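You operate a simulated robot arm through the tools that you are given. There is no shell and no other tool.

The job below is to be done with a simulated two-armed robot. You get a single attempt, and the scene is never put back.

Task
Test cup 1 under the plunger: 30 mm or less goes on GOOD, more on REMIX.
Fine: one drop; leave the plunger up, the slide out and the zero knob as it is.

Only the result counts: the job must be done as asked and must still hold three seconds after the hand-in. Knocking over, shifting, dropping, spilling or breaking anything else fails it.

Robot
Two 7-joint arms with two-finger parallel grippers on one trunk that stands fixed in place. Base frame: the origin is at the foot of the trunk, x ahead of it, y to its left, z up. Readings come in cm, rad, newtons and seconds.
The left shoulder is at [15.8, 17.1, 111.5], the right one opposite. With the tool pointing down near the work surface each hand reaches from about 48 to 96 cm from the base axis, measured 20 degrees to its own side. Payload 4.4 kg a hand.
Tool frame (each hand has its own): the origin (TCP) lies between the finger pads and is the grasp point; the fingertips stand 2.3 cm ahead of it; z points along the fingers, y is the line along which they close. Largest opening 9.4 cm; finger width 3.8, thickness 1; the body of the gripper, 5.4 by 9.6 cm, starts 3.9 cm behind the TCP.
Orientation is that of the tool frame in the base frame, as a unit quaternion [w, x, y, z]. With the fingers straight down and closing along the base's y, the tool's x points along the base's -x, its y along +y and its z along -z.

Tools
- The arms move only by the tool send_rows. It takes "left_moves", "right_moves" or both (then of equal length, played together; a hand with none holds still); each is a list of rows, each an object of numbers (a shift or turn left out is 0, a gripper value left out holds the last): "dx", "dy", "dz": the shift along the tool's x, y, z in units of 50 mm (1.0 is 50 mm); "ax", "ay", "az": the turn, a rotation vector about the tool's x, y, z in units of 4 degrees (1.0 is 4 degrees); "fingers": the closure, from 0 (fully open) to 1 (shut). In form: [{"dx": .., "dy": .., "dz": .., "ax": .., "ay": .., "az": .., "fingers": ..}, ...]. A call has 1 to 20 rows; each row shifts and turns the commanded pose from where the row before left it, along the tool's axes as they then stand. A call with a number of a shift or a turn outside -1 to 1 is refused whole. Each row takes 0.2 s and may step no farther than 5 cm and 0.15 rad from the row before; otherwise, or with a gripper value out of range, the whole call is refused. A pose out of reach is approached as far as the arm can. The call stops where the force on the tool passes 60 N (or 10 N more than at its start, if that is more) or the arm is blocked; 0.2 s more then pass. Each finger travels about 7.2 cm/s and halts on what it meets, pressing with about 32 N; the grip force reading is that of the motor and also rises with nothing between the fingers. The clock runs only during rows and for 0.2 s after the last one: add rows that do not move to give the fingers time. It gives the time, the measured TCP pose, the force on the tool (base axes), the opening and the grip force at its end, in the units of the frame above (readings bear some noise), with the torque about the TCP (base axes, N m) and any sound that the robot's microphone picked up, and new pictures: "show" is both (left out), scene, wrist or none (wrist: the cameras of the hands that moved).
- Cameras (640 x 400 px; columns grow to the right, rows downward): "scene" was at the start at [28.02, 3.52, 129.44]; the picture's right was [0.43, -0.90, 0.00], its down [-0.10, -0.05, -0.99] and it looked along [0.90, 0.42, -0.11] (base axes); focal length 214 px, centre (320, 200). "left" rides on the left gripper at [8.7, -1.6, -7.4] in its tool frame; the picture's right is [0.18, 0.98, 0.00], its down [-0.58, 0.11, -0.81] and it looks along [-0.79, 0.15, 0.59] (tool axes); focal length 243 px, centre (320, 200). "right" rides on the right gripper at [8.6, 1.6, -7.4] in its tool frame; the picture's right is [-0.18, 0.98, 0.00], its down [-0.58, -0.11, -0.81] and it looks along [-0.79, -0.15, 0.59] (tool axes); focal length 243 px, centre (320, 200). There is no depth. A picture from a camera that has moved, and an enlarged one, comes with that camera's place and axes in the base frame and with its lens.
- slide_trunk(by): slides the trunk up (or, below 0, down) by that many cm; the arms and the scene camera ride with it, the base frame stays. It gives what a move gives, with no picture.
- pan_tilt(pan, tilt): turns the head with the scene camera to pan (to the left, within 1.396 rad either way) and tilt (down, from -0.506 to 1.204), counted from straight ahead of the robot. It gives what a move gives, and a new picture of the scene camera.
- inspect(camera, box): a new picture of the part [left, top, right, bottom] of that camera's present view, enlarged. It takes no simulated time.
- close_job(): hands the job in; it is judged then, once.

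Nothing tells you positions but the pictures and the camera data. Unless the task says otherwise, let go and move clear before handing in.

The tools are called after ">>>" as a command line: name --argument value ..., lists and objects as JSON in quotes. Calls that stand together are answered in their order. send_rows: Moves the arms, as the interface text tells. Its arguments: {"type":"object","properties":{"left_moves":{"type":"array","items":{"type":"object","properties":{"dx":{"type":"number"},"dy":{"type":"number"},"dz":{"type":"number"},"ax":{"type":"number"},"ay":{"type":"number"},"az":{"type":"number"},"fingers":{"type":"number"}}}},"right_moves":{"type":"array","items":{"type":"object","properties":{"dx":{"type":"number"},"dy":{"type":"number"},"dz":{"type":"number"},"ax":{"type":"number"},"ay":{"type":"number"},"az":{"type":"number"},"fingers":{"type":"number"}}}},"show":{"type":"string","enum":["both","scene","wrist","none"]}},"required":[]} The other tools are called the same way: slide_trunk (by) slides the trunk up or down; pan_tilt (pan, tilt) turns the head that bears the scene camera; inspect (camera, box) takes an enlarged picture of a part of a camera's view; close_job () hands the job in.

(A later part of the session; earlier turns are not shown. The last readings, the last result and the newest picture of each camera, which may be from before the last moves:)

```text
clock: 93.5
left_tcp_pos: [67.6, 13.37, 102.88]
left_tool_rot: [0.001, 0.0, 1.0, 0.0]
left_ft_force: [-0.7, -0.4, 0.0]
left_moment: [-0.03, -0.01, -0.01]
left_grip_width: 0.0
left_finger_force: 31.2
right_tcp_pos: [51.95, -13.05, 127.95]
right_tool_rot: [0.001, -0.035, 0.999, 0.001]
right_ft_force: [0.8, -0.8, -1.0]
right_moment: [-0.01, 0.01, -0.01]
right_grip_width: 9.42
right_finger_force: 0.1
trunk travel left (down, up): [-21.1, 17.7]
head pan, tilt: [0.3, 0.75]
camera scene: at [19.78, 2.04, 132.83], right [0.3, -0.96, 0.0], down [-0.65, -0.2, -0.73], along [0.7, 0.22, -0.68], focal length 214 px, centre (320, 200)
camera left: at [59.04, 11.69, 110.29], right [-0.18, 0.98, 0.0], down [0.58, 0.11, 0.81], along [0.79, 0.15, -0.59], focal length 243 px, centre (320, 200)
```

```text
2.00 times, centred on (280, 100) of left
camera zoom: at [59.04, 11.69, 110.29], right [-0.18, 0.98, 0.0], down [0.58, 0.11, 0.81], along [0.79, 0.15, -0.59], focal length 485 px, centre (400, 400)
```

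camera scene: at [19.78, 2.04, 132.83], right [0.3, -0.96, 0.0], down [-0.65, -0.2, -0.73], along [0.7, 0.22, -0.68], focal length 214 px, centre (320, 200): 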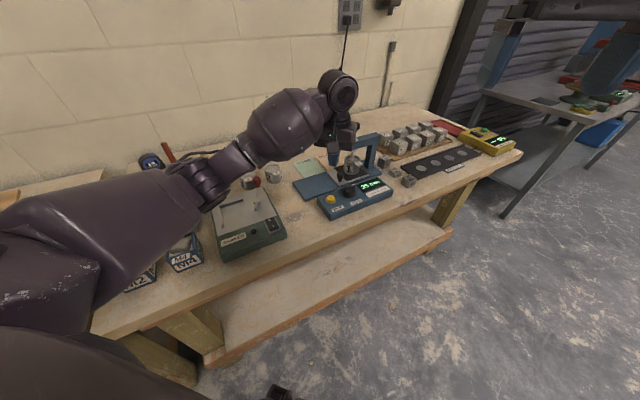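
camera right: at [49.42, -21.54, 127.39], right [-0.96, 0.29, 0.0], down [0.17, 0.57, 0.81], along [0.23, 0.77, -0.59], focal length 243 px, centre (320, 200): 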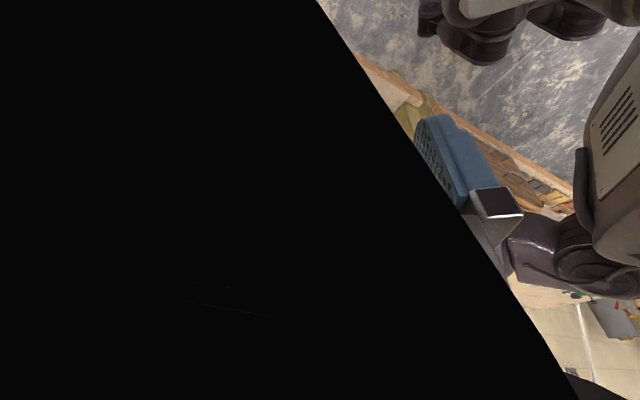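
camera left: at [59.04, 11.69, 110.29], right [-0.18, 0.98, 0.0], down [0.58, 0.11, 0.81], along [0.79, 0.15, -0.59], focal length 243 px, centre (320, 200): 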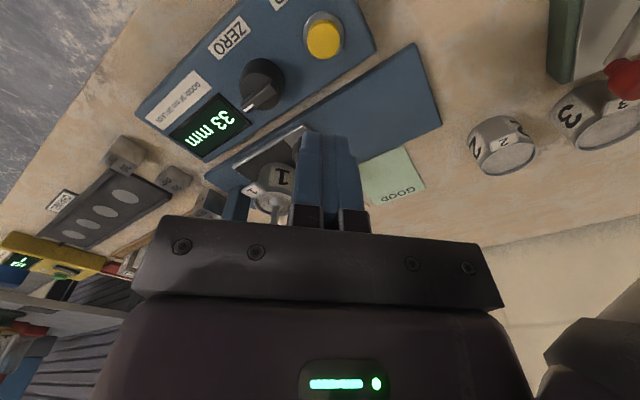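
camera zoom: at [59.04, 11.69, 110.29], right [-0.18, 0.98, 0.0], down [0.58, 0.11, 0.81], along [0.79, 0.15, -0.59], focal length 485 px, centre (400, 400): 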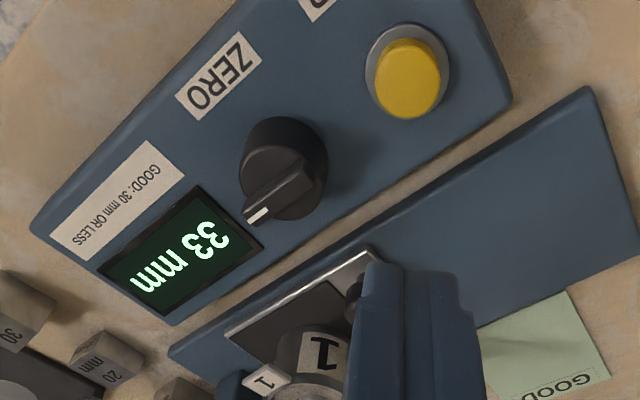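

The reading crept from 34 to 33 mm, so the plunger is still settling. I'll wait with the arm still and watch until it's steady.

>>> send_rows --left_moves '[{}, {}, {}, {}, {}, {}, {}, {}, {}, {}]' --show "none"

>>> inspect --camera "left" --box '[160, 60, 280, 180]'

>>> send_rows --left_moves '[{}, {}, {}, {}, {}, {}, {}, {}, {}, {}, {}, {}, {}, {}, {}, {}, {}, {}, {}, {}]' --show "none"

>>> inspect --camera "left" --box '[160, 60, 280, 180]'

```text
clock: 95.7
left_tcp_pos: [67.59, 13.54, 102.83]
left_tool_rot: [0.0, -0.001, 1.0, -0.001]
left_ft_force: [-0.8, 0.3, 0.0]
left_moment: [0.01, -0.01, -0.02]
left_grip_width: 0.0
left_finger_force: 32.1
right_tcp_pos: [51.94, -12.99, 127.9]
right_tool_rot: [-0.001, -0.036, 0.999, 0.0]
right_ft_force: [0.4, 0.6, 0.3]
right_moment: [0.02, -0.01, 0.0]
right_grip_width: 9.42
right_finger_force: 0.0
trunk travel left (down, up): [-21.1, 17.7]
head pan, tilt: [0.3, 0.75]
```

```text
3.33 times, centred on (220, 120) of left
camera zoom: at [59.03, 11.69, 110.29], right [-0.18, 0.98, 0.0], down [0.58, 0.11, 0.81], along [0.79, 0.15, -0.59], focal length 809 px, centre (653, 467)
```

zoom: 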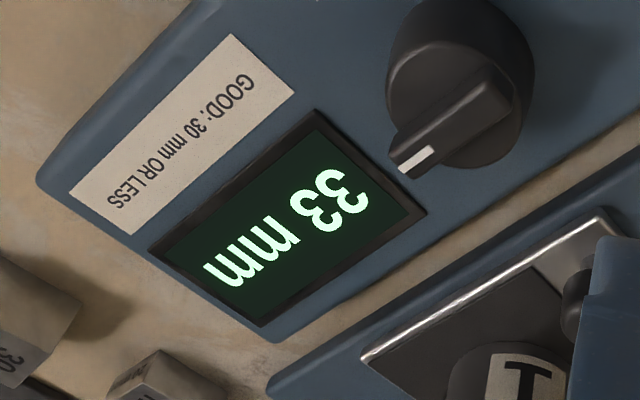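

```text
clock: 99.9
left_tcp_pos: [67.62, 13.23, 102.93]
left_tool_rot: [0.001, -0.001, 1.0, 0.0]
left_ft_force: [-1.0, 0.1, -0.6]
left_moment: [-0.03, -0.04, -0.01]
left_grip_width: 0.0
left_finger_force: 32.6
right_tcp_pos: [51.98, -13.03, 127.98]
right_tool_rot: [0.001, -0.036, 0.999, 0.001]
right_ft_force: [-0.1, -0.6, -0.7]
right_moment: [0.01, 0.02, 0.01]
right_grip_width: 9.39
right_finger_force: 0.0
trunk travel left (down, up): [-21.1, 17.7]
head pan, tilt: [0.3, 0.75]
```

```text
3.33 times, centred on (220, 120) of left
camera zoom: at [59.03, 11.69, 110.29], right [-0.18, 0.98, 0.0], down [0.58, 0.11, 0.81], along [0.79, 0.15, -0.59], focal length 809 px, centre (653, 467)
```

zoom: 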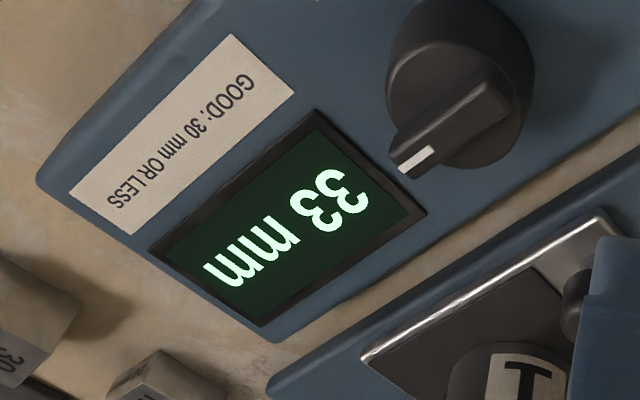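

The reading is steady at 33 mm, which is more than 30, so cup 1 goes to REMIX. First I need to raise the plunger. I'll lift the left hand, lower the trunk back to its starting height for reach, and open the fingers.

>>> send_rows --left_moves '[{"dz": -0.6, "dx": 0.2}, {"dz": -0.8, "dx": 0.3}, {"dz": -0.8, "dx": 0.3, "fingers": 0.3}, {}, {}]' --show "none"

>>> slide_trunk --by -8

>>> send_rows --left_moves '[{}]' --show "both"

```text
clock: 101.1
left_tcp_pos: [63.81, 13.36, 114.08]
left_tool_rot: [0.0, 0.001, 1.0, 0.001]
left_ft_force: [0.1, 0.7, -0.3]
left_moment: [-0.02, -0.04, -0.02]
left_grip_width: 6.58
left_finger_force: 0.0
right_tcp_pos: [51.97, -12.96, 127.98]
right_tool_rot: [0.0, -0.035, 0.999, 0.0]
right_ft_force: [-0.3, -0.2, -0.2]
right_moment: [0.02, -0.02, 0.02]
right_grip_width: 9.38
right_finger_force: 0.0
trunk travel left (down, up): [-21.1, 17.7]
head pan, tilt: [0.3, 0.75]
```

```text
clock: 102.3
left_tcp_pos: [63.45, 13.39, 106.24]
left_tool_rot: [0.002, 0.0, 1.0, -0.001]
left_ft_force: [-0.7, 1.3, 0.4]
left_moment: [0.02, -0.06, 0.0]
left_grip_width: 6.58
left_finger_force: 0.0
right_tcp_pos: [51.69, -13.0, 120.12]
right_tool_rot: [0.003, -0.035, 0.999, 0.0]
right_ft_force: [-0.8, -0.3, 0.7]
right_moment: [-0.01, -0.04, 0.03]
right_grip_width: 9.38
right_finger_force: 0.0
trunk travel left (down, up): [-13.1, 25.7]
head pan, tilt: [0.3, 0.75]
```

```text
clock: 102.7
left_tcp_pos: [63.65, 13.45, 105.91]
left_tool_rot: [0.002, 0.0, 1.0, 0.001]
left_ft_force: [1.1, 0.5, 0.3]
left_moment: [-0.01, -0.02, -0.02]
left_grip_width: 6.58
left_finger_force: 0.1
right_tcp_pos: [51.92, -13.11, 119.82]
right_tool_rot: [0.0, -0.035, 0.999, -0.001]
right_ft_force: [-0.4, -0.3, 0.9]
right_moment: [0.03, -0.01, 0.02]
right_grip_width: 9.4
right_finger_force: 0.1
trunk travel left (down, up): [-13.1, 25.7]
head pan, tilt: [0.3, 0.75]
camera scene: at [27.57, 2.04, 123.66], right [0.3, -0.96, 0.0], down [-0.65, -0.2, -0.73], along [0.7, 0.22, -0.68], focal length 214 px, centre (320, 200)
camera left: at [55.01, 11.74, 113.41], right [-0.18, 0.98, 0.0], down [0.58, 0.11, 0.81], along [0.79, 0.15, -0.59], focal length 243 px, centre (320, 200)
```

scene: 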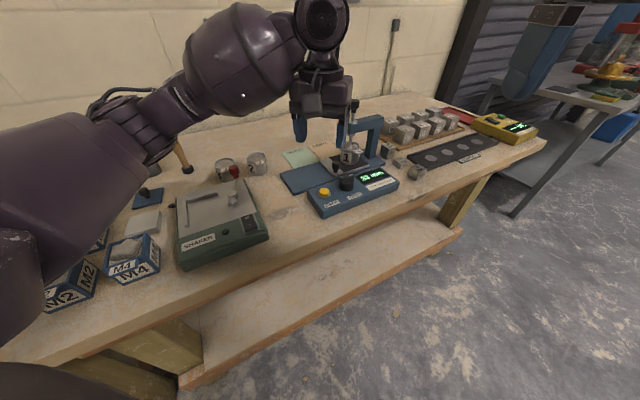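
left: 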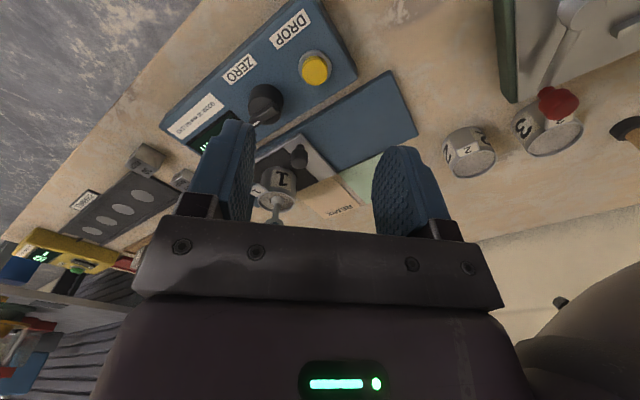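

Next I'll move up and toward the plunger to locate its knob from a nearer view.

>>> send_rows --left_moves '[{"dz": -0.6}, {"dz": -0.6, "dx": -0.3}, {"dz": -0.6, "dx": -0.5, "dy": -0.15}, {"dz": -0.2, "dx": -0.6, "dy": -0.2}, {"dx": -0.6, "dy": -0.2}, {}]' --show "both"

>>> inspect --camera "left" --box '[200, 40, 440, 200]'

>>> inspect --camera "scene" --box '[290, 80, 410, 205]'

```text
clock: 104.1
left_tcp_pos: [73.54, 10.25, 116.0]
left_tool_rot: [0.001, 0.0, 1.0, 0.0]
left_ft_force: [0.3, 0.2, 0.1]
left_moment: [-0.01, -0.02, -0.01]
left_grip_width: 6.57
left_finger_force: 0.0
right_tcp_pos: [51.93, -12.96, 119.87]
right_tool_rot: [-0.001, -0.035, 0.999, 0.0]
right_ft_force: [0.7, -0.2, -0.8]
right_moment: [-0.03, -0.01, -0.03]
right_grip_width: 9.4
right_finger_force: 0.0
trunk travel left (down, up): [-13.1, 25.7]
head pan, tilt: [0.3, 0.75]
camera scene: at [27.54, 2.04, 123.69], right [0.3, -0.96, 0.0], down [-0.65, -0.2, -0.73], along [0.7, 0.22, -0.68], focal length 214 px, centre (320, 200)
camera left: at [64.88, 8.65, 123.43], right [-0.18, 0.98, 0.0], down [0.58, 0.11, 0.81], along [0.79, 0.15, -0.59], focal length 243 px, centre (320, 200)
```

scene: 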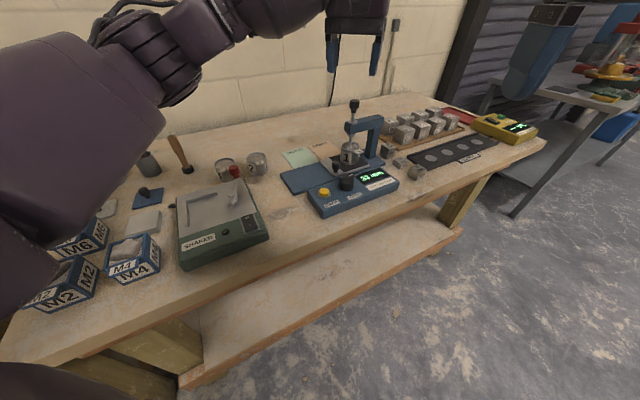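
left: 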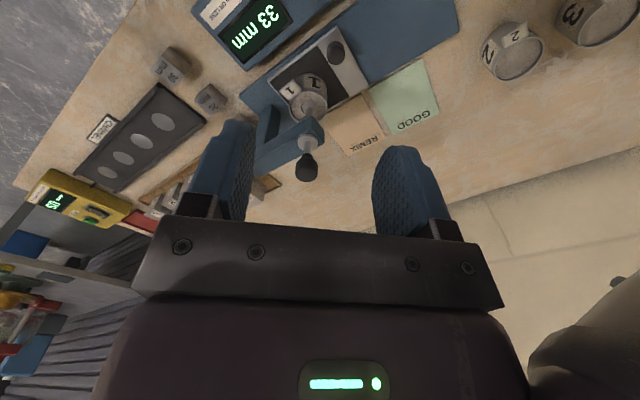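

```text
2.50 times, centred on (320, 120) of left
camera zoom: at [64.88, 8.65, 123.43], right [-0.18, 0.98, 0.0], down [0.58, 0.11, 0.81], along [0.79, 0.15, -0.59], focal length 606 px, centre (320, 400)
```

zoom: 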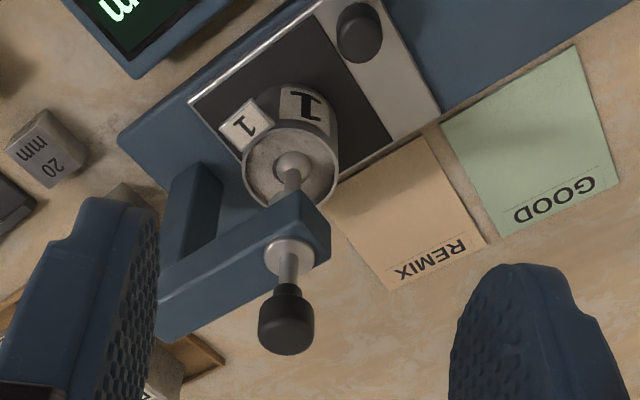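

```text
3.20 times, centred on (350, 142) of scene
camera zoom: at [27.54, 2.04, 123.69], right [0.3, -0.96, 0.0], down [-0.65, -0.2, -0.73], along [0.7, 0.22, -0.68], focal length 686 px, centre (224, 384)
```

zoom: 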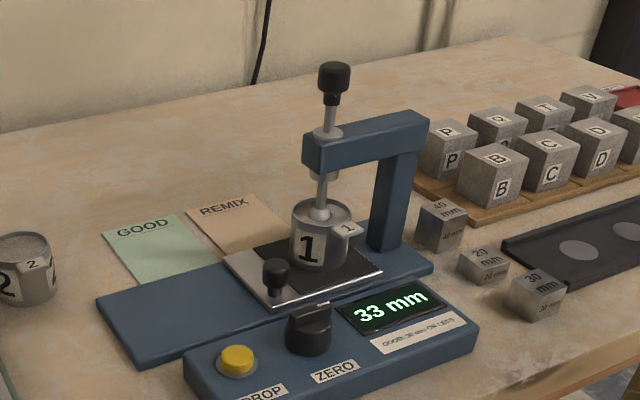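

The knob's top is at (86.0, 10.9, 104.1) with the plunger down. I'll move above it and verify.

>>> send_rows --left_moves '[{"dx": -0.5}, {"dx": -0.5, "dy": 0.05}, {"dx": -0.5, "dy": 0.04}, {"dx": -0.5, "dy": 0.04}, {"dx": -0.49}, {}, {}]' --show "both"

>>> inspect --camera "left" --box '[200, 0, 440, 150]'

```text
clock: 105.7
left_tcp_pos: [86.2, 11.11, 116.02]
left_tool_rot: [0.001, 0.0, 1.0, 0.0]
left_ft_force: [0.0, 0.5, 0.5]
left_moment: [0.01, 0.01, 0.03]
left_grip_width: 6.6
left_finger_force: 0.1
right_tcp_pos: [52.01, -12.94, 119.87]
right_tool_rot: [0.0, -0.034, 0.999, -0.001]
right_ft_force: [-0.5, 0.2, -1.0]
right_moment: [-0.03, -0.01, 0.0]
right_grip_width: 9.37
right_finger_force: 0.0
trunk travel left (down, up): [-13.1, 25.7]
head pan, tilt: [0.3, 0.75]
camera scene: at [27.59, 2.03, 123.66], right [0.3, -0.96, 0.0], down [-0.65, -0.2, -0.73], along [0.7, 0.22, -0.68], focal length 214 px, centre (320, 200)
camera left: at [77.6, 9.49, 123.4], right [-0.18, 0.98, 0.0], down [0.58, 0.11, 0.81], along [0.79, 0.15, -0.59], focal length 243 px, centre (320, 200)
```

scene: 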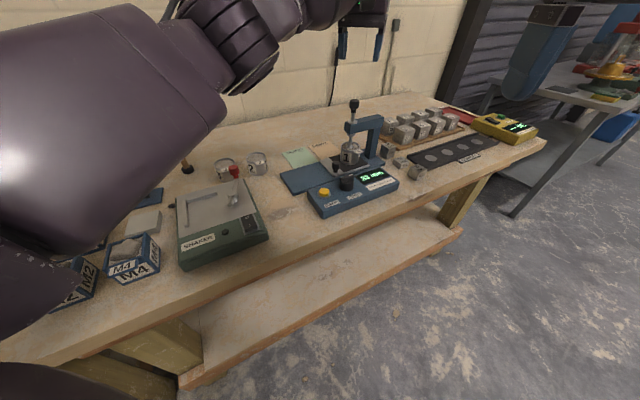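
left: 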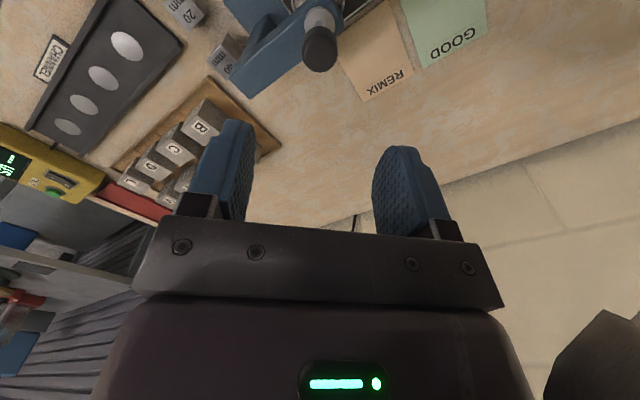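

```text
2.67 times, centred on (320, 75) of left
camera zoom: at [77.6, 9.49, 123.4], right [-0.18, 0.98, 0.0], down [0.58, 0.11, 0.81], along [0.79, 0.15, -0.59], focal length 647 px, centre (320, 533)
```

zoom: 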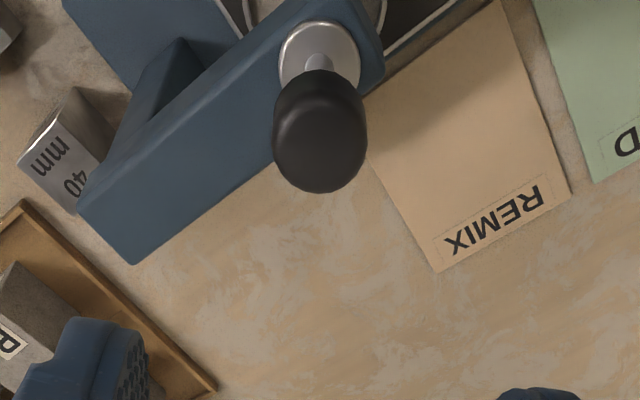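

>>> send_rows --left_moves '[{"dx": 0.06}, {"dz": 0.6}, {"dz": 0.6}, {"dz": 0.6}, {}]' --show "wrist"

>>> inspect --camera "scene" --box '[290, 60, 410, 185]'

```text
clock: 106.9
left_tcp_pos: [85.94, 11.58, 107.15]
left_tool_rot: [0.001, 0.0, 1.0, 0.0]
left_ft_force: [-1.0, 0.0, 0.0]
left_moment: [0.0, -0.01, -0.01]
left_grip_width: 6.59
left_finger_force: 0.0
right_tcp_pos: [51.88, -12.91, 120.02]
right_tool_rot: [0.0, -0.035, 0.999, 0.0]
right_ft_force: [-0.4, 0.3, 0.0]
right_moment: [-0.01, -0.02, 0.01]
right_grip_width: 9.4
right_finger_force: 0.1
trunk travel left (down, up): [-13.1, 25.7]
head pan, tilt: [0.3, 0.75]
camera left: at [77.31, 9.82, 114.59], right [-0.18, 0.98, 0.0], down [0.58, 0.11, 0.81], along [0.79, 0.15, -0.59], focal length 243 px, centre (320, 200)
```

left: 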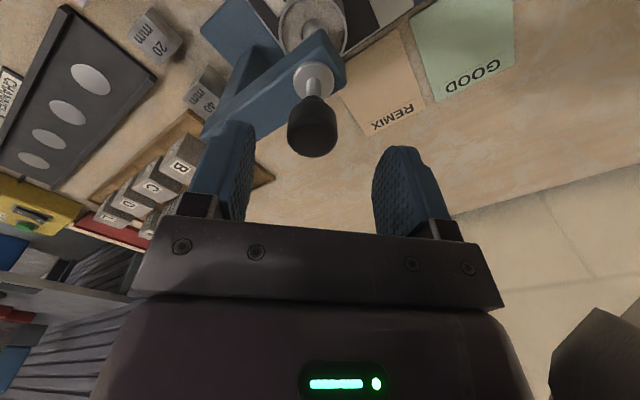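

```text
3.20 times, centred on (350, 122) of scene
camera zoom: at [27.51, 2.05, 123.7], right [0.3, -0.96, 0.0], down [-0.65, -0.2, -0.73], along [0.7, 0.22, -0.68], focal length 686 px, centre (224, 448)
```

zoom: 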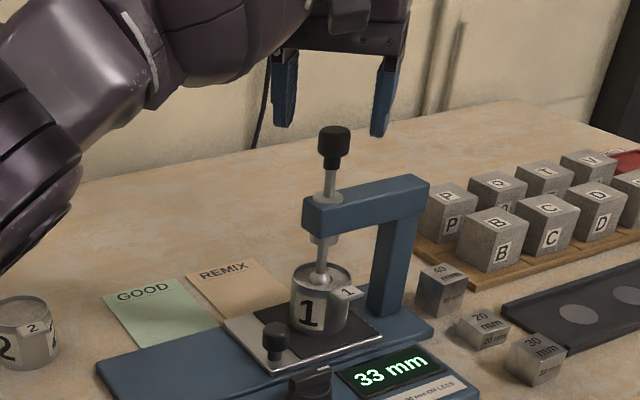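

>>> send_rows --left_moves '[{"dx": -0.04, "dy": -0.1}, {"dz": 0.43}, {"dz": 0.43}, {}]' --show "wrist"

>>> inspect --camera "left" --box '[180, 80, 460, 240]'

>>> inspect --camera "scene" --box '[290, 60, 410, 185]'

```text
clock: 107.9
left_tcp_pos: [85.84, 10.99, 102.71]
left_tool_rot: [0.001, 0.0, 1.0, 0.0]
left_ft_force: [-0.5, 0.2, 0.9]
left_moment: [0.01, 0.02, 0.02]
left_grip_width: 6.6
left_finger_force: 0.0
right_tcp_pos: [52.03, -13.01, 119.91]
right_tool_rot: [0.0, -0.035, 0.999, 0.0]
right_ft_force: [-1.1, -0.3, 0.2]
right_moment: [0.01, 0.03, 0.0]
right_grip_width: 9.36
right_finger_force: 0.2
trunk travel left (down, up): [-13.1, 25.7]
head pan, tilt: [0.3, 0.75]
camera left: at [77.26, 9.3, 110.09], right [-0.18, 0.98, 0.0], down [0.58, 0.11, 0.81], along [0.79, 0.15, -0.59], focal length 243 px, centre (320, 200)
```

left: 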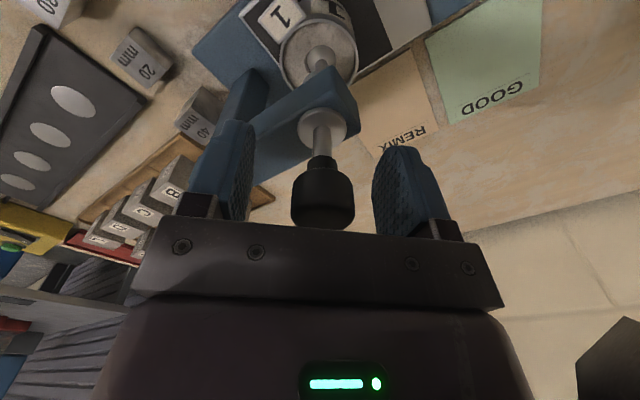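

```text
2.29 times, centred on (320, 160) of left
camera zoom: at [77.26, 9.3, 110.09], right [-0.18, 0.98, 0.0], down [0.58, 0.11, 0.81], along [0.79, 0.15, -0.59], focal length 555 px, centre (320, 291)
```

zoom: 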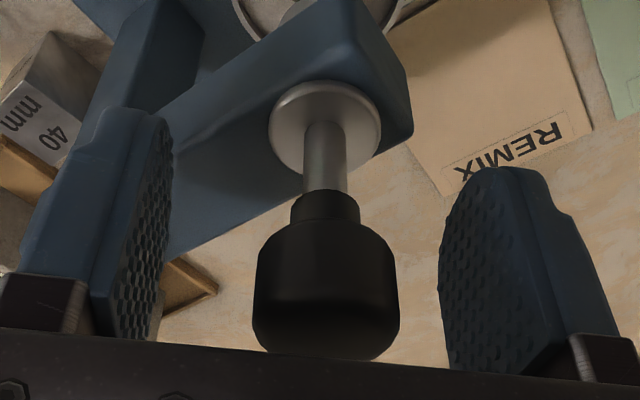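

```text
3.20 times, centred on (350, 122) of scene
camera zoom: at [27.53, 2.03, 123.69], right [0.3, -0.96, 0.0], down [-0.65, -0.2, -0.73], along [0.7, 0.22, -0.68], focal length 686 px, centre (224, 448)
```

zoom: 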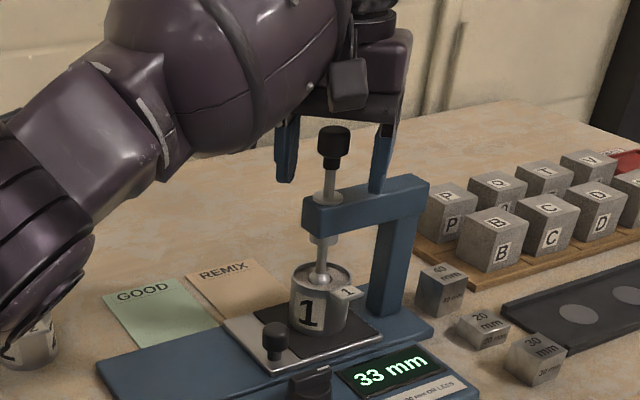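

The fingers straddle the plunger knob. I'll grip it and lift gently while watching the display.

>>> send_rows --left_moves '[{"fingers": 0.5}, {"fingers": 0.65}, {"fingers": 0.8}, {"fingers": 1.0}, {}, {}]' --show "wrist"

>>> send_rows --left_moves '[{"dz": -0.1}, {"dz": -0.15}, {"dz": -0.15}, {}]' --show "wrist"

>>> inspect --camera "scene" --box '[290, 80, 410, 205]'

```text
clock: 109.3
left_tcp_pos: [86.04, 10.88, 102.63]
left_tool_rot: [0.0, 0.0, 1.0, 0.0]
left_ft_force: [-0.9, -2.1, -0.6]
left_moment: [-0.01, -0.14, -0.02]
left_grip_width: 2.52
left_finger_force: 45.5
right_tcp_pos: [52.1, -12.98, 119.76]
right_tool_rot: [0.0, -0.036, 0.999, -0.001]
right_ft_force: [0.0, 0.2, 0.5]
right_moment: [0.02, 0.02, 0.04]
right_grip_width: 9.4
right_finger_force: 0.1
trunk travel left (down, up): [-13.1, 25.7]
head pan, tilt: [0.3, 0.75]
camera left: at [77.29, 9.28, 110.03], right [-0.18, 0.98, 0.0], down [0.58, 0.11, 0.81], along [0.79, 0.15, -0.59], focal length 243 px, centre (320, 200)
```

left: 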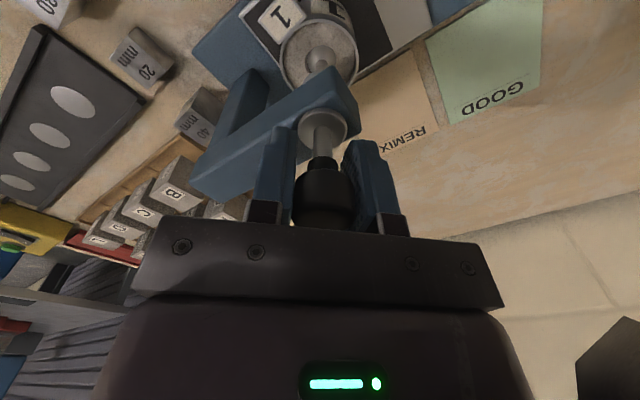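

```text
clock: 110.3
left_tcp_pos: [85.9, 10.89, 104.73]
left_tool_rot: [0.0, 0.0, 1.0, 0.0]
left_ft_force: [-9.1, -3.5, -1.8]
left_moment: [0.05, 0.0, 0.0]
left_grip_width: 2.53
left_finger_force: 45.2
right_tcp_pos: [51.93, -12.98, 119.86]
right_tool_rot: [0.0, -0.035, 0.999, 0.0]
right_ft_force: [-0.6, 0.4, 1.3]
right_moment: [-0.02, 0.01, 0.06]
right_grip_width: 9.42
right_finger_force: 0.0
trunk travel left (down, up): [-13.1, 25.7]
head pan, tilt: [0.3, 0.75]
camera left: at [77.29, 9.28, 112.18], right [-0.18, 0.98, 0.0], down [0.58, 0.11, 0.81], along [0.79, 0.15, -0.59], focal length 243 px, centre (320, 200)
```

left: 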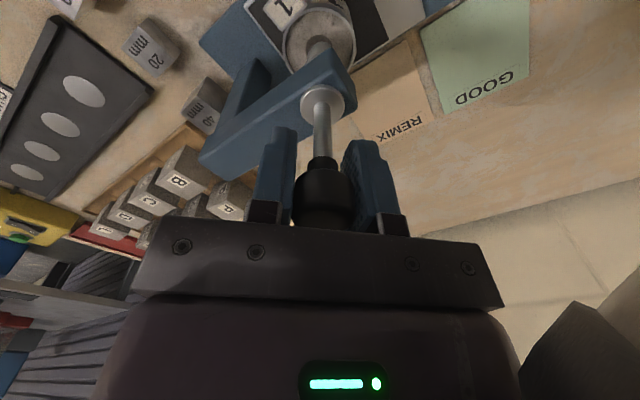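

```text
3.20 times, centred on (350, 142) of scene
camera zoom: at [27.51, 2.01, 123.68], right [0.3, -0.96, 0.0], down [-0.65, -0.2, -0.73], along [0.7, 0.22, -0.68], focal length 686 px, centre (224, 384)
```

zoom: 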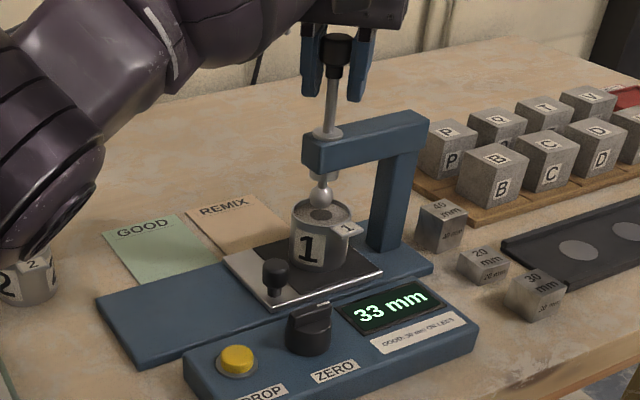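

The display holds 33 mm while the plunger comes up. I'll lift further in small steps to find its top latch.

>>> send_rows --left_moves '[{"dz": -0.08}, {"dz": -0.08}, {}]' --show "none"

>>> send_rows --left_moves '[{"dz": -0.04}, {}]' --show "none"

>>> inspect --camera "scene" --box '[290, 80, 410, 205]'

```text
clock: 111.1
left_tcp_pos: [85.91, 10.98, 105.48]
left_tool_rot: [0.0, 0.0, 1.0, 0.0]
left_ft_force: [-8.9, -0.1, -3.6]
left_moment: [0.2, -0.14, -0.07]
left_grip_width: 2.52
left_finger_force: 45.4
right_tcp_pos: [51.88, -12.89, 119.92]
right_tool_rot: [0.0, -0.035, 0.999, 0.0]
right_ft_force: [0.0, 0.4, 0.1]
right_moment: [0.02, -0.02, 0.05]
right_grip_width: 9.4
right_finger_force: 0.0
trunk travel left (down, up): [-13.1, 25.7]
head pan, tilt: [0.3, 0.75]
```

```text
clock: 111.7
left_tcp_pos: [85.85, 10.87, 105.52]
left_tool_rot: [-0.001, -0.001, 1.0, -0.001]
left_ft_force: [-15.0, 5.8, -12.7]
left_moment: [-0.04, -1.12, 0.02]
left_grip_width: 2.53
left_finger_force: 45.2
right_tcp_pos: [51.88, -12.92, 119.76]
right_tool_rot: [0.0, -0.035, 0.999, 0.0]
right_ft_force: [0.5, 0.8, 0.2]
right_moment: [0.0, 0.01, -0.02]
right_grip_width: 9.41
right_finger_force: 0.0
trunk travel left (down, up): [-13.1, 25.7]
head pan, tilt: [0.3, 0.75]
```

```text
3.20 times, centred on (350, 142) of scene
camera zoom: at [27.56, 2.12, 123.65], right [0.3, -0.96, 0.0], down [-0.65, -0.2, -0.73], along [0.7, 0.22, -0.68], focal length 686 px, centre (224, 384)
```

zoom: 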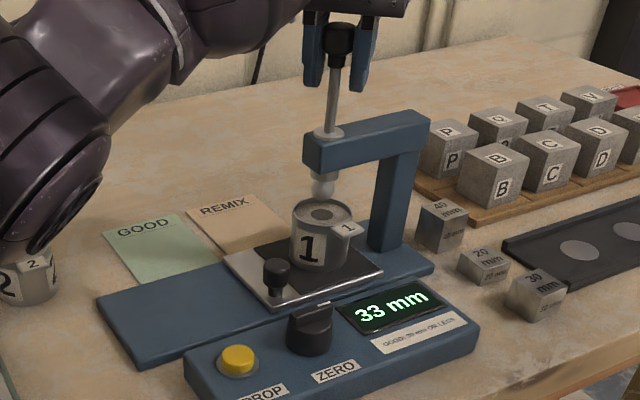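

The plunger is back at its original height and starting to resist, after about 2.9 cm of lift. I'll ease the sideways load and pull up slightly more, listening for a latch click.

>>> send_rows --left_moves '[{"dx": 0.03}, {"dz": -0.03}, {}]' --show "none"

```text
clock: 112.5
left_tcp_pos: [85.97, 11.07, 105.43]
left_tool_rot: [-0.001, -0.001, 1.0, 0.0]
left_ft_force: [-1.3, 5.2, -17.9]
left_moment: [-0.06, -1.03, 0.0]
left_grip_width: 2.54
left_finger_force: 44.9
right_tcp_pos: [52.17, -12.84, 119.78]
right_tool_rot: [0.0, -0.035, 0.999, 0.001]
right_ft_force: [-0.1, -0.1, -0.8]
right_moment: [0.0, 0.0, 0.01]
right_grip_width: 9.41
right_finger_force: 0.1
trunk travel left (down, up): [-13.1, 25.7]
head pan, tilt: [0.3, 0.75]
```

>>> send_rows --left_moves '[{"dz": 0.06}, {}]' --show "none"

>>> send_rows --left_moves '[{"dz": 0.04}, {}]' --show "none"

```text
clock: 113.1
left_tcp_pos: [85.97, 10.92, 105.57]
left_tool_rot: [0.0, -0.002, 1.0, 0.001]
left_ft_force: [9.5, 10.5, -6.8]
left_moment: [-0.1, 1.25, -0.03]
left_grip_width: 2.56
left_finger_force: 45.4
right_tcp_pos: [52.12, -12.89, 119.94]
right_tool_rot: [-0.001, -0.035, 0.999, 0.0]
right_ft_force: [-0.4, 0.6, -0.6]
right_moment: [0.01, 0.02, -0.01]
right_grip_width: 9.4
right_finger_force: 0.0
trunk travel left (down, up): [-13.1, 25.7]
head pan, tilt: [0.3, 0.75]
```

```text
clock: 113.7
left_tcp_pos: [86.03, 10.9, 105.51]
left_tool_rot: [0.001, -0.001, 1.0, -0.001]
left_ft_force: [11.7, 13.2, 2.1]
left_moment: [-0.13, 0.48, -0.01]
left_grip_width: 2.54
left_finger_force: 44.3
right_tcp_pos: [52.05, -12.8, 119.98]
right_tool_rot: [0.001, -0.035, 0.999, -0.001]
right_ft_force: [-0.3, -0.4, 0.6]
right_moment: [-0.01, 0.04, -0.03]
right_grip_width: 9.4
right_finger_force: 0.0
trunk travel left (down, up): [-13.1, 25.7]
head pan, tilt: [0.3, 0.75]
```

>>> send_rows --left_moves '[{"dx": -0.02, "dy": 0.03, "dz": 0.04}, {}]' --show "none"

```text
clock: 114.3
left_tcp_pos: [85.95, 10.81, 105.05]
left_tool_rot: [0.001, 0.001, 1.0, -0.001]
left_ft_force: [2.3, 9.2, 1.1]
left_moment: [-0.11, -1.24, -0.01]
left_grip_width: 2.55
left_finger_force: 44.9
right_tcp_pos: [51.99, -12.84, 119.92]
right_tool_rot: [0.0, -0.035, 0.999, 0.0]
right_ft_force: [-0.9, -0.2, -0.2]
right_moment: [-0.02, 0.02, 0.01]
right_grip_width: 9.42
right_finger_force: 0.1
trunk travel left (down, up): [-13.1, 25.7]
head pan, tilt: [0.3, 0.75]
```

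>>> inspect --camera "scene" --box '[300, 80, 400, 160]'

>>> inspect --camera "left" --box '[200, 0, 440, 240]'

```text
5.00 times, centred on (350, 120) of scene
camera zoom: at [27.57, 2.14, 123.67], right [0.3, -0.96, 0.0], down [-0.65, -0.2, -0.73], along [0.7, 0.22, -0.68], focal length 1072 px, centre (170, 600)
```

zoom: 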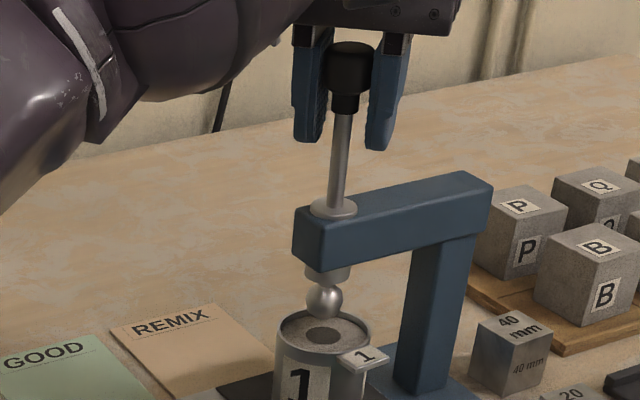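

```text
1.67 times, centred on (320, 120) of left
camera zoom: at [77.28, 9.29, 112.61], right [-0.18, 0.98, 0.0], down [0.58, 0.11, 0.81], along [0.79, 0.15, -0.59], focal length 404 px, centre (320, 333)
```

zoom: 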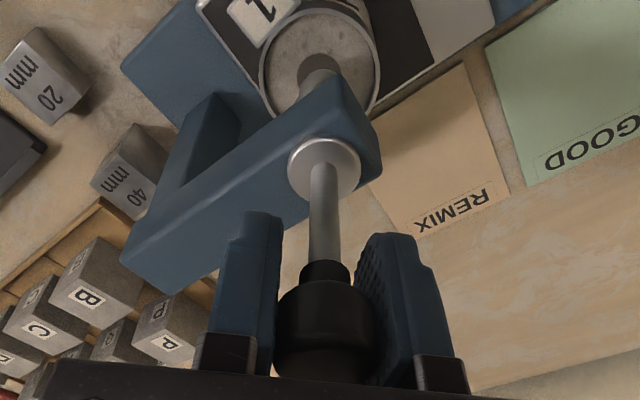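

The plunger follows the hand when pushed down, so it has only a light detent at the very top. I'll push it back fully up against the stop, bring the force to neutral there, and then release.

>>> send_rows --left_moves '[{"dz": -0.08}, {"dz": -0.08}, {"dz": -0.03}, {}]' --show "none"

```text
clock: 115.3
left_tcp_pos: [85.9, 10.97, 105.71]
left_tool_rot: [-0.004, 0.0, 1.0, 0.0]
left_ft_force: [-13.0, 5.6, -23.2]
left_moment: [-0.1, -0.18, -0.03]
left_grip_width: 2.56
left_finger_force: 45.3
right_tcp_pos: [52.23, -12.88, 119.76]
right_tool_rot: [-0.002, -0.035, 0.999, 0.001]
right_ft_force: [-1.0, -0.3, 0.5]
right_moment: [0.01, 0.0, 0.0]
right_grip_width: 9.39
right_finger_force: 0.1
trunk travel left (down, up): [-13.1, 25.7]
head pan, tilt: [0.3, 0.75]
```

>>> send_rows --left_moves '[{"dz": 0.05, "dx": 0.02}, {}, {}]' --show "none"

>>> send_rows --left_moves '[{"fingers": 0.7}, {"fingers": 0.6}, {"fingers": 0.5}, {"fingers": 0.35}, {}, {}]' --show "wrist"

>>> inspect --camera "scene" --box '[300, 80, 400, 160]'

```text
clock: 116.1
left_tcp_pos: [86.03, 10.94, 105.84]
left_tool_rot: [0.001, 0.0, 1.0, 0.0]
left_ft_force: [-0.6, 5.9, -17.2]
left_moment: [-0.09, 0.27, -0.01]
left_grip_width: 2.53
left_finger_force: 44.7
right_tcp_pos: [52.08, -12.97, 119.78]
right_tool_rot: [-0.001, -0.035, 0.999, -0.001]
right_ft_force: [0.3, -0.2, -0.1]
right_moment: [0.01, 0.0, -0.03]
right_grip_width: 9.39
right_finger_force: 0.1
trunk travel left (down, up): [-13.1, 25.7]
head pan, tilt: [0.3, 0.75]
```

```text
clock: 117.5
left_tcp_pos: [85.7, 10.95, 105.89]
left_tool_rot: [0.0, 0.0, 1.0, 0.0]
left_ft_force: [-0.4, 0.3, 0.7]
left_moment: [-0.01, -0.03, 0.01]
left_grip_width: 6.1
left_finger_force: 0.0
right_tcp_pos: [51.99, -12.86, 119.84]
right_tool_rot: [-0.001, -0.035, 0.999, -0.001]
right_ft_force: [-0.4, -0.5, -1.0]
right_moment: [0.0, 0.0, 0.03]
right_grip_width: 9.4
right_finger_force: 0.1
trunk travel left (down, up): [-13.1, 25.7]
head pan, tilt: [0.3, 0.75]
camera left: at [77.22, 9.19, 113.31], right [-0.18, 0.98, 0.0], down [0.58, 0.11, 0.81], along [0.79, 0.15, -0.59], focal length 243 px, centre (320, 200)
```

left: 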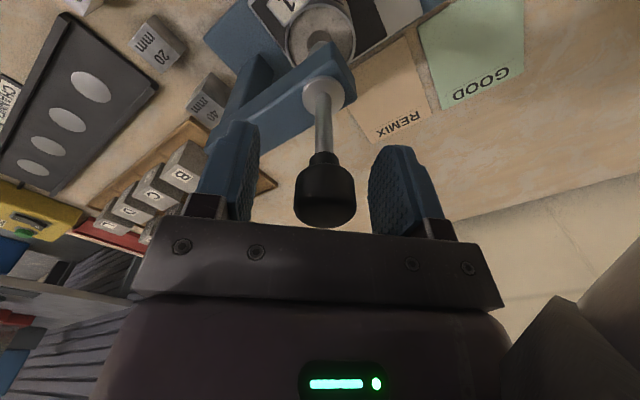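

```text
5.00 times, centred on (350, 120) of scene
camera zoom: at [27.59, 2.04, 123.66], right [0.3, -0.96, 0.0], down [-0.65, -0.2, -0.73], along [0.7, 0.22, -0.68], focal length 1072 px, centre (170, 600)
```

zoom: 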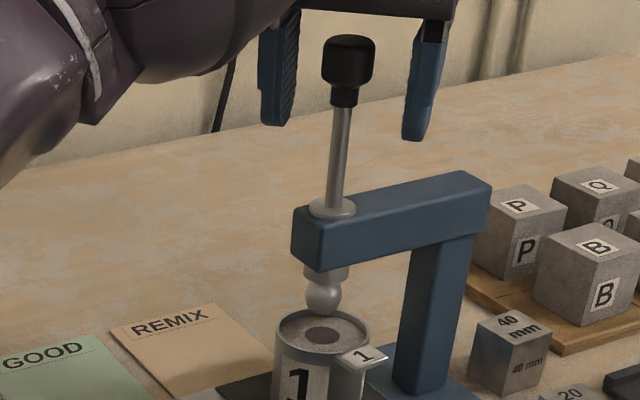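

The plunger stays up on its own and the hole in the mix is visible. I'll rise straight up and back away.

>>> send_rows --left_moves '[{"dz": -0.3}, {"dz": -0.6}, {"dz": -0.6}, {"dz": -0.4}, {"dx": 0.5}, {"dx": 0.6}, {"dx": 0.6}, {"dx": 0.6}, {}]' --show "both"

>>> inspect --camera "left" --box '[200, 40, 440, 200]'

>>> inspect --camera "scene" --box '[300, 80, 400, 205]'

```text
clock: 119.5
left_tcp_pos: [74.17, 10.83, 115.17]
left_tool_rot: [0.0, 0.001, 1.0, 0.0]
left_ft_force: [-0.8, -0.1, -0.2]
left_moment: [0.04, 0.03, -0.01]
left_grip_width: 6.12
left_finger_force: 0.0
right_tcp_pos: [52.0, -12.97, 119.84]
right_tool_rot: [0.0, -0.035, 0.999, 0.0]
right_ft_force: [-0.4, -0.1, -0.8]
right_moment: [-0.02, 0.02, 0.01]
right_grip_width: 9.4
right_finger_force: 0.1
trunk travel left (down, up): [-13.1, 25.7]
head pan, tilt: [0.3, 0.75]
camera scene: at [27.61, 2.04, 123.65], right [0.3, -0.96, 0.0], down [-0.65, -0.2, -0.73], along [0.7, 0.22, -0.68], focal length 214 px, centre (320, 200)
camera left: at [65.63, 9.19, 122.6], right [-0.18, 0.98, 0.0], down [0.58, 0.11, 0.81], along [0.79, 0.15, -0.59], focal length 243 px, centre (320, 200)
```

scene: 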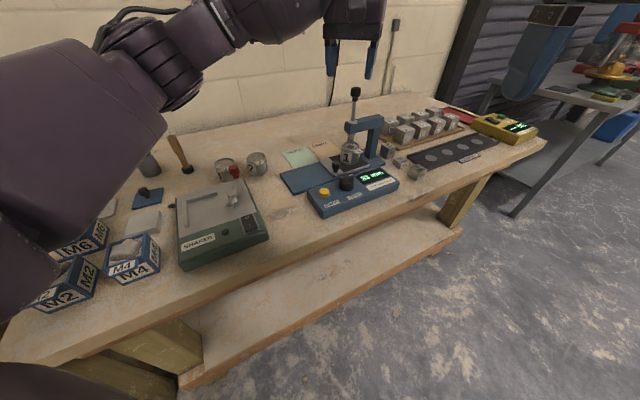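
left: 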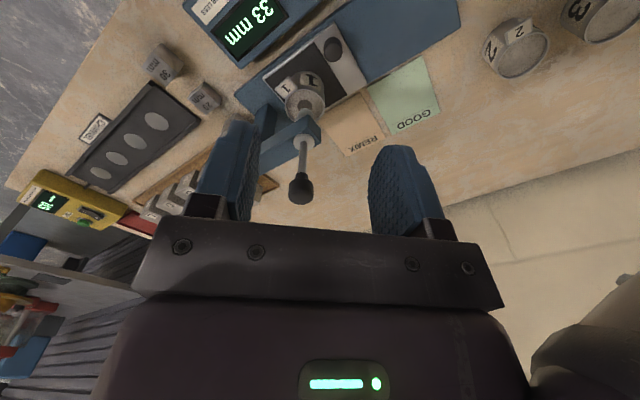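

```text
2.50 times, centred on (320, 120) of left
camera zoom: at [65.63, 9.19, 122.6], right [-0.18, 0.98, 0.0], down [0.58, 0.11, 0.81], along [0.79, 0.15, -0.59], focal length 606 px, centre (320, 400)
```

zoom: 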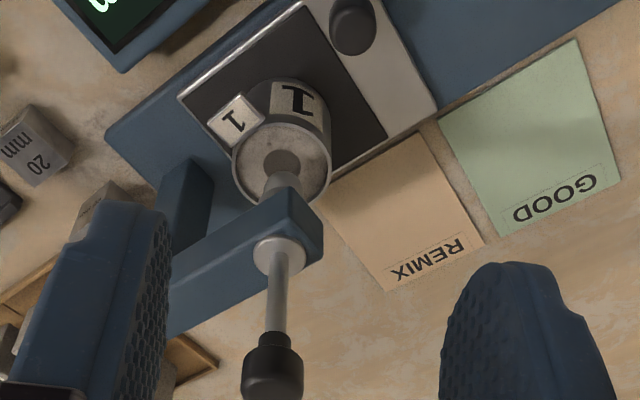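

```text
3.20 times, centred on (350, 142) of scene
camera zoom: at [27.61, 2.04, 123.65], right [0.3, -0.96, 0.0], down [-0.65, -0.2, -0.73], along [0.7, 0.22, -0.68], focal length 686 px, centre (224, 384)
```

zoom: 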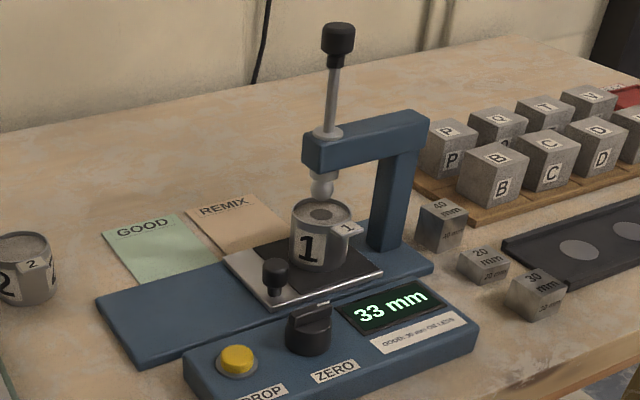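

The plunger is up with 33 mm held on the display. Before sorting, I want a sanity check that the gauge's scale is roughly true (tip height ≈ 62 mm when up), so I'll take one careful view on the way back to the slide knob.

>>> send_rows --left_moves '[{"dx": 0.4, "dy": 0.06}, {"dx": 0.4, "dy": 0.06, "dz": 0.4}, {"dx": 0.4, "dy": 0.06, "dz": 0.6}, {"dx": 0.4, "dy": 0.06, "dz": 0.6}, {"dz": 0.5}, {}, {}]' --show "both"

>>> inspect --camera "left" --box '[240, 120, 400, 220]'

>>> inspect --camera "scene" --box '[310, 130, 390, 180]'

```text
clock: 121.1
left_tcp_pos: [66.4, 12.08, 104.65]
left_tool_rot: [0.0, 0.001, 1.0, 0.0]
left_ft_force: [-0.3, -0.1, -0.9]
left_moment: [0.02, -0.01, -0.01]
left_grip_width: 6.12
left_finger_force: 0.1
right_tcp_pos: [51.98, -13.07, 119.88]
right_tool_rot: [0.0, -0.035, 0.999, -0.001]
right_ft_force: [1.2, -0.7, -0.1]
right_moment: [-0.02, 0.01, 0.0]
right_grip_width: 9.42
right_finger_force: 0.0
trunk travel left (down, up): [-13.1, 25.7]
head pan, tilt: [0.3, 0.75]
camera scene: at [27.61, 2.05, 123.66], right [0.3, -0.96, 0.0], down [-0.65, -0.2, -0.73], along [0.7, 0.22, -0.68], focal length 214 px, centre (320, 200)
camera left: at [57.8, 10.35, 112.16], right [-0.18, 0.98, 0.0], down [0.58, 0.11, 0.81], along [0.79, 0.15, -0.59], focal length 243 px, centre (320, 200)
```

scene: 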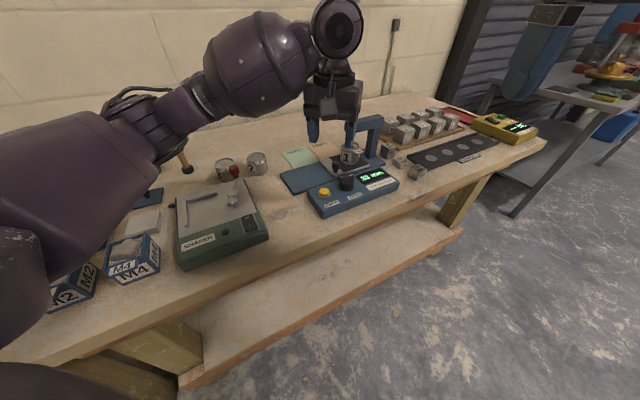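
left: 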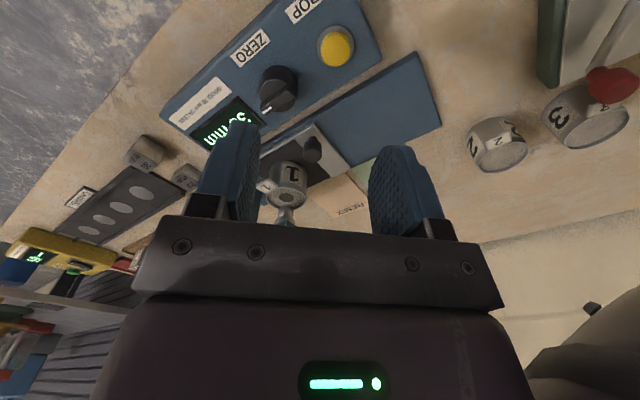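

```text
4.00 times, centred on (320, 170) of left
camera zoom: at [57.8, 10.35, 112.16], right [-0.18, 0.98, 0.0], down [0.58, 0.11, 0.81], along [0.79, 0.15, -0.59], focal length 970 px, centre (320, 320)
```

zoom: 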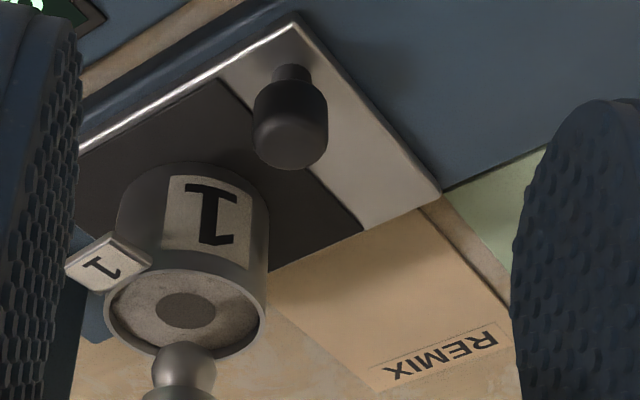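

```text
8.00 times, centred on (350, 155) of scene
camera zoom: at [27.61, 2.05, 123.66], right [0.3, -0.96, 0.0], down [-0.65, -0.2, -0.73], along [0.7, 0.22, -0.68], focal length 1716 px, centre (80, 560)
```

zoom: 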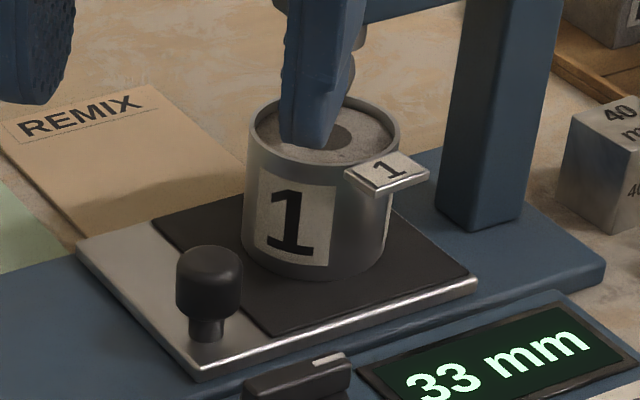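

The zero check from this angle isn't precise enough, and a zero error could change the verdict. I'll move the left hand aside and use the right hand's camera for a level side view of plunger tip against slide plate. It touches nothing.

>>> send_rows --left_moves '[{"dz": -0.6}, {"dz": -0.6, "dy": 0.4}, {"dz": -0.6, "dy": 0.5}, {"dy": 0.6, "dx": 0.1}, {"dy": 0.6, "dx": 0.1}, {"dy": 0.6, "dx": 0.1}, {}, {}]' --right_moves '[{"az": -1}, {"az": -1}, {"az": -1}, {"az": -1}, {"az": -1}, {"az": -1}, {"az": -1}, {"az": -1}]' --show "none"

>>> send_rows --right_moves '[{"dx": -0.4, "dy": 0.11, "dz": 0.5}, {"dx": -0.4, "dy": 0.11, "dz": 0.6}, {"dx": -0.4, "dy": 0.11, "dz": 0.6}, {"dx": -0.4, "dy": 0.11, "dz": 0.6}, {"dx": -0.4, "dy": 0.11, "dz": 0.6}, {"dx": -0.4, "dy": 0.11, "dz": 0.6}, {}]' --show "both"

```text
clock: 122.9
left_tcp_pos: [64.77, 25.36, 113.42]
left_tool_rot: [0.001, 0.0, 1.0, 0.0]
left_ft_force: [-0.2, 0.4, 0.6]
left_moment: [0.01, 0.0, -0.03]
left_grip_width: 6.1
left_finger_force: 0.1
right_tcp_pos: [51.9, -12.92, 120.02]
right_tool_rot: [0.0, -0.31, 0.951, 0.0]
right_ft_force: [0.8, 0.5, -0.4]
right_moment: [-0.02, 0.0, 0.03]
right_grip_width: 9.4
right_finger_force: 0.1
trunk travel left (down, up): [-13.1, 25.7]
head pan, tilt: [0.3, 0.75]
```

```text
clock: 124.5
left_tcp_pos: [64.68, 25.27, 113.52]
left_tool_rot: [0.001, 0.0, 1.0, 0.0]
left_ft_force: [0.6, 0.1, 0.3]
left_moment: [-0.01, -0.02, 0.0]
left_grip_width: 6.12
left_finger_force: 0.1
right_tcp_pos: [59.69, -2.94, 102.29]
right_tool_rot: [0.0, -0.309, 0.951, -0.001]
right_ft_force: [-0.5, -1.0, -0.6]
right_moment: [0.03, -0.01, 0.01]
right_grip_width: 9.39
right_finger_force: 0.0
trunk travel left (down, up): [-13.1, 25.7]
head pan, tilt: [0.3, 0.75]
camera scene: at [27.53, 2.04, 123.69], right [0.3, -0.96, 0.0], down [-0.65, -0.2, -0.73], along [0.7, 0.22, -0.68], focal length 214 px, centre (320, 200)
camera right: at [51.55, -6.81, 109.83], right [-0.43, 0.9, 0.0], down [0.53, 0.25, 0.81], along [0.73, 0.35, -0.59], focal length 243 px, centre (320, 200)
```

scene: 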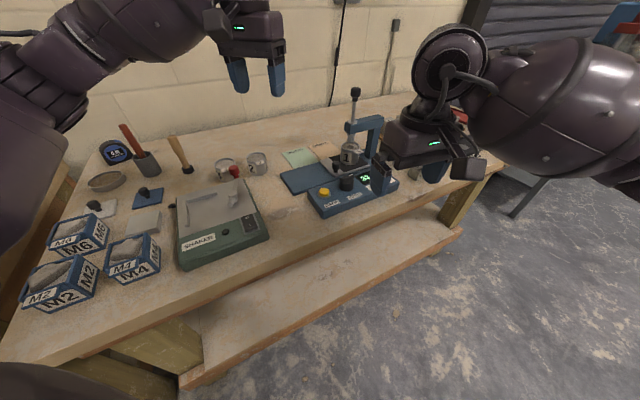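
right: 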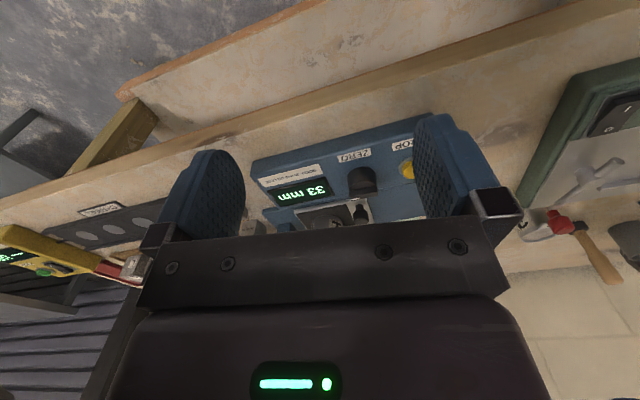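

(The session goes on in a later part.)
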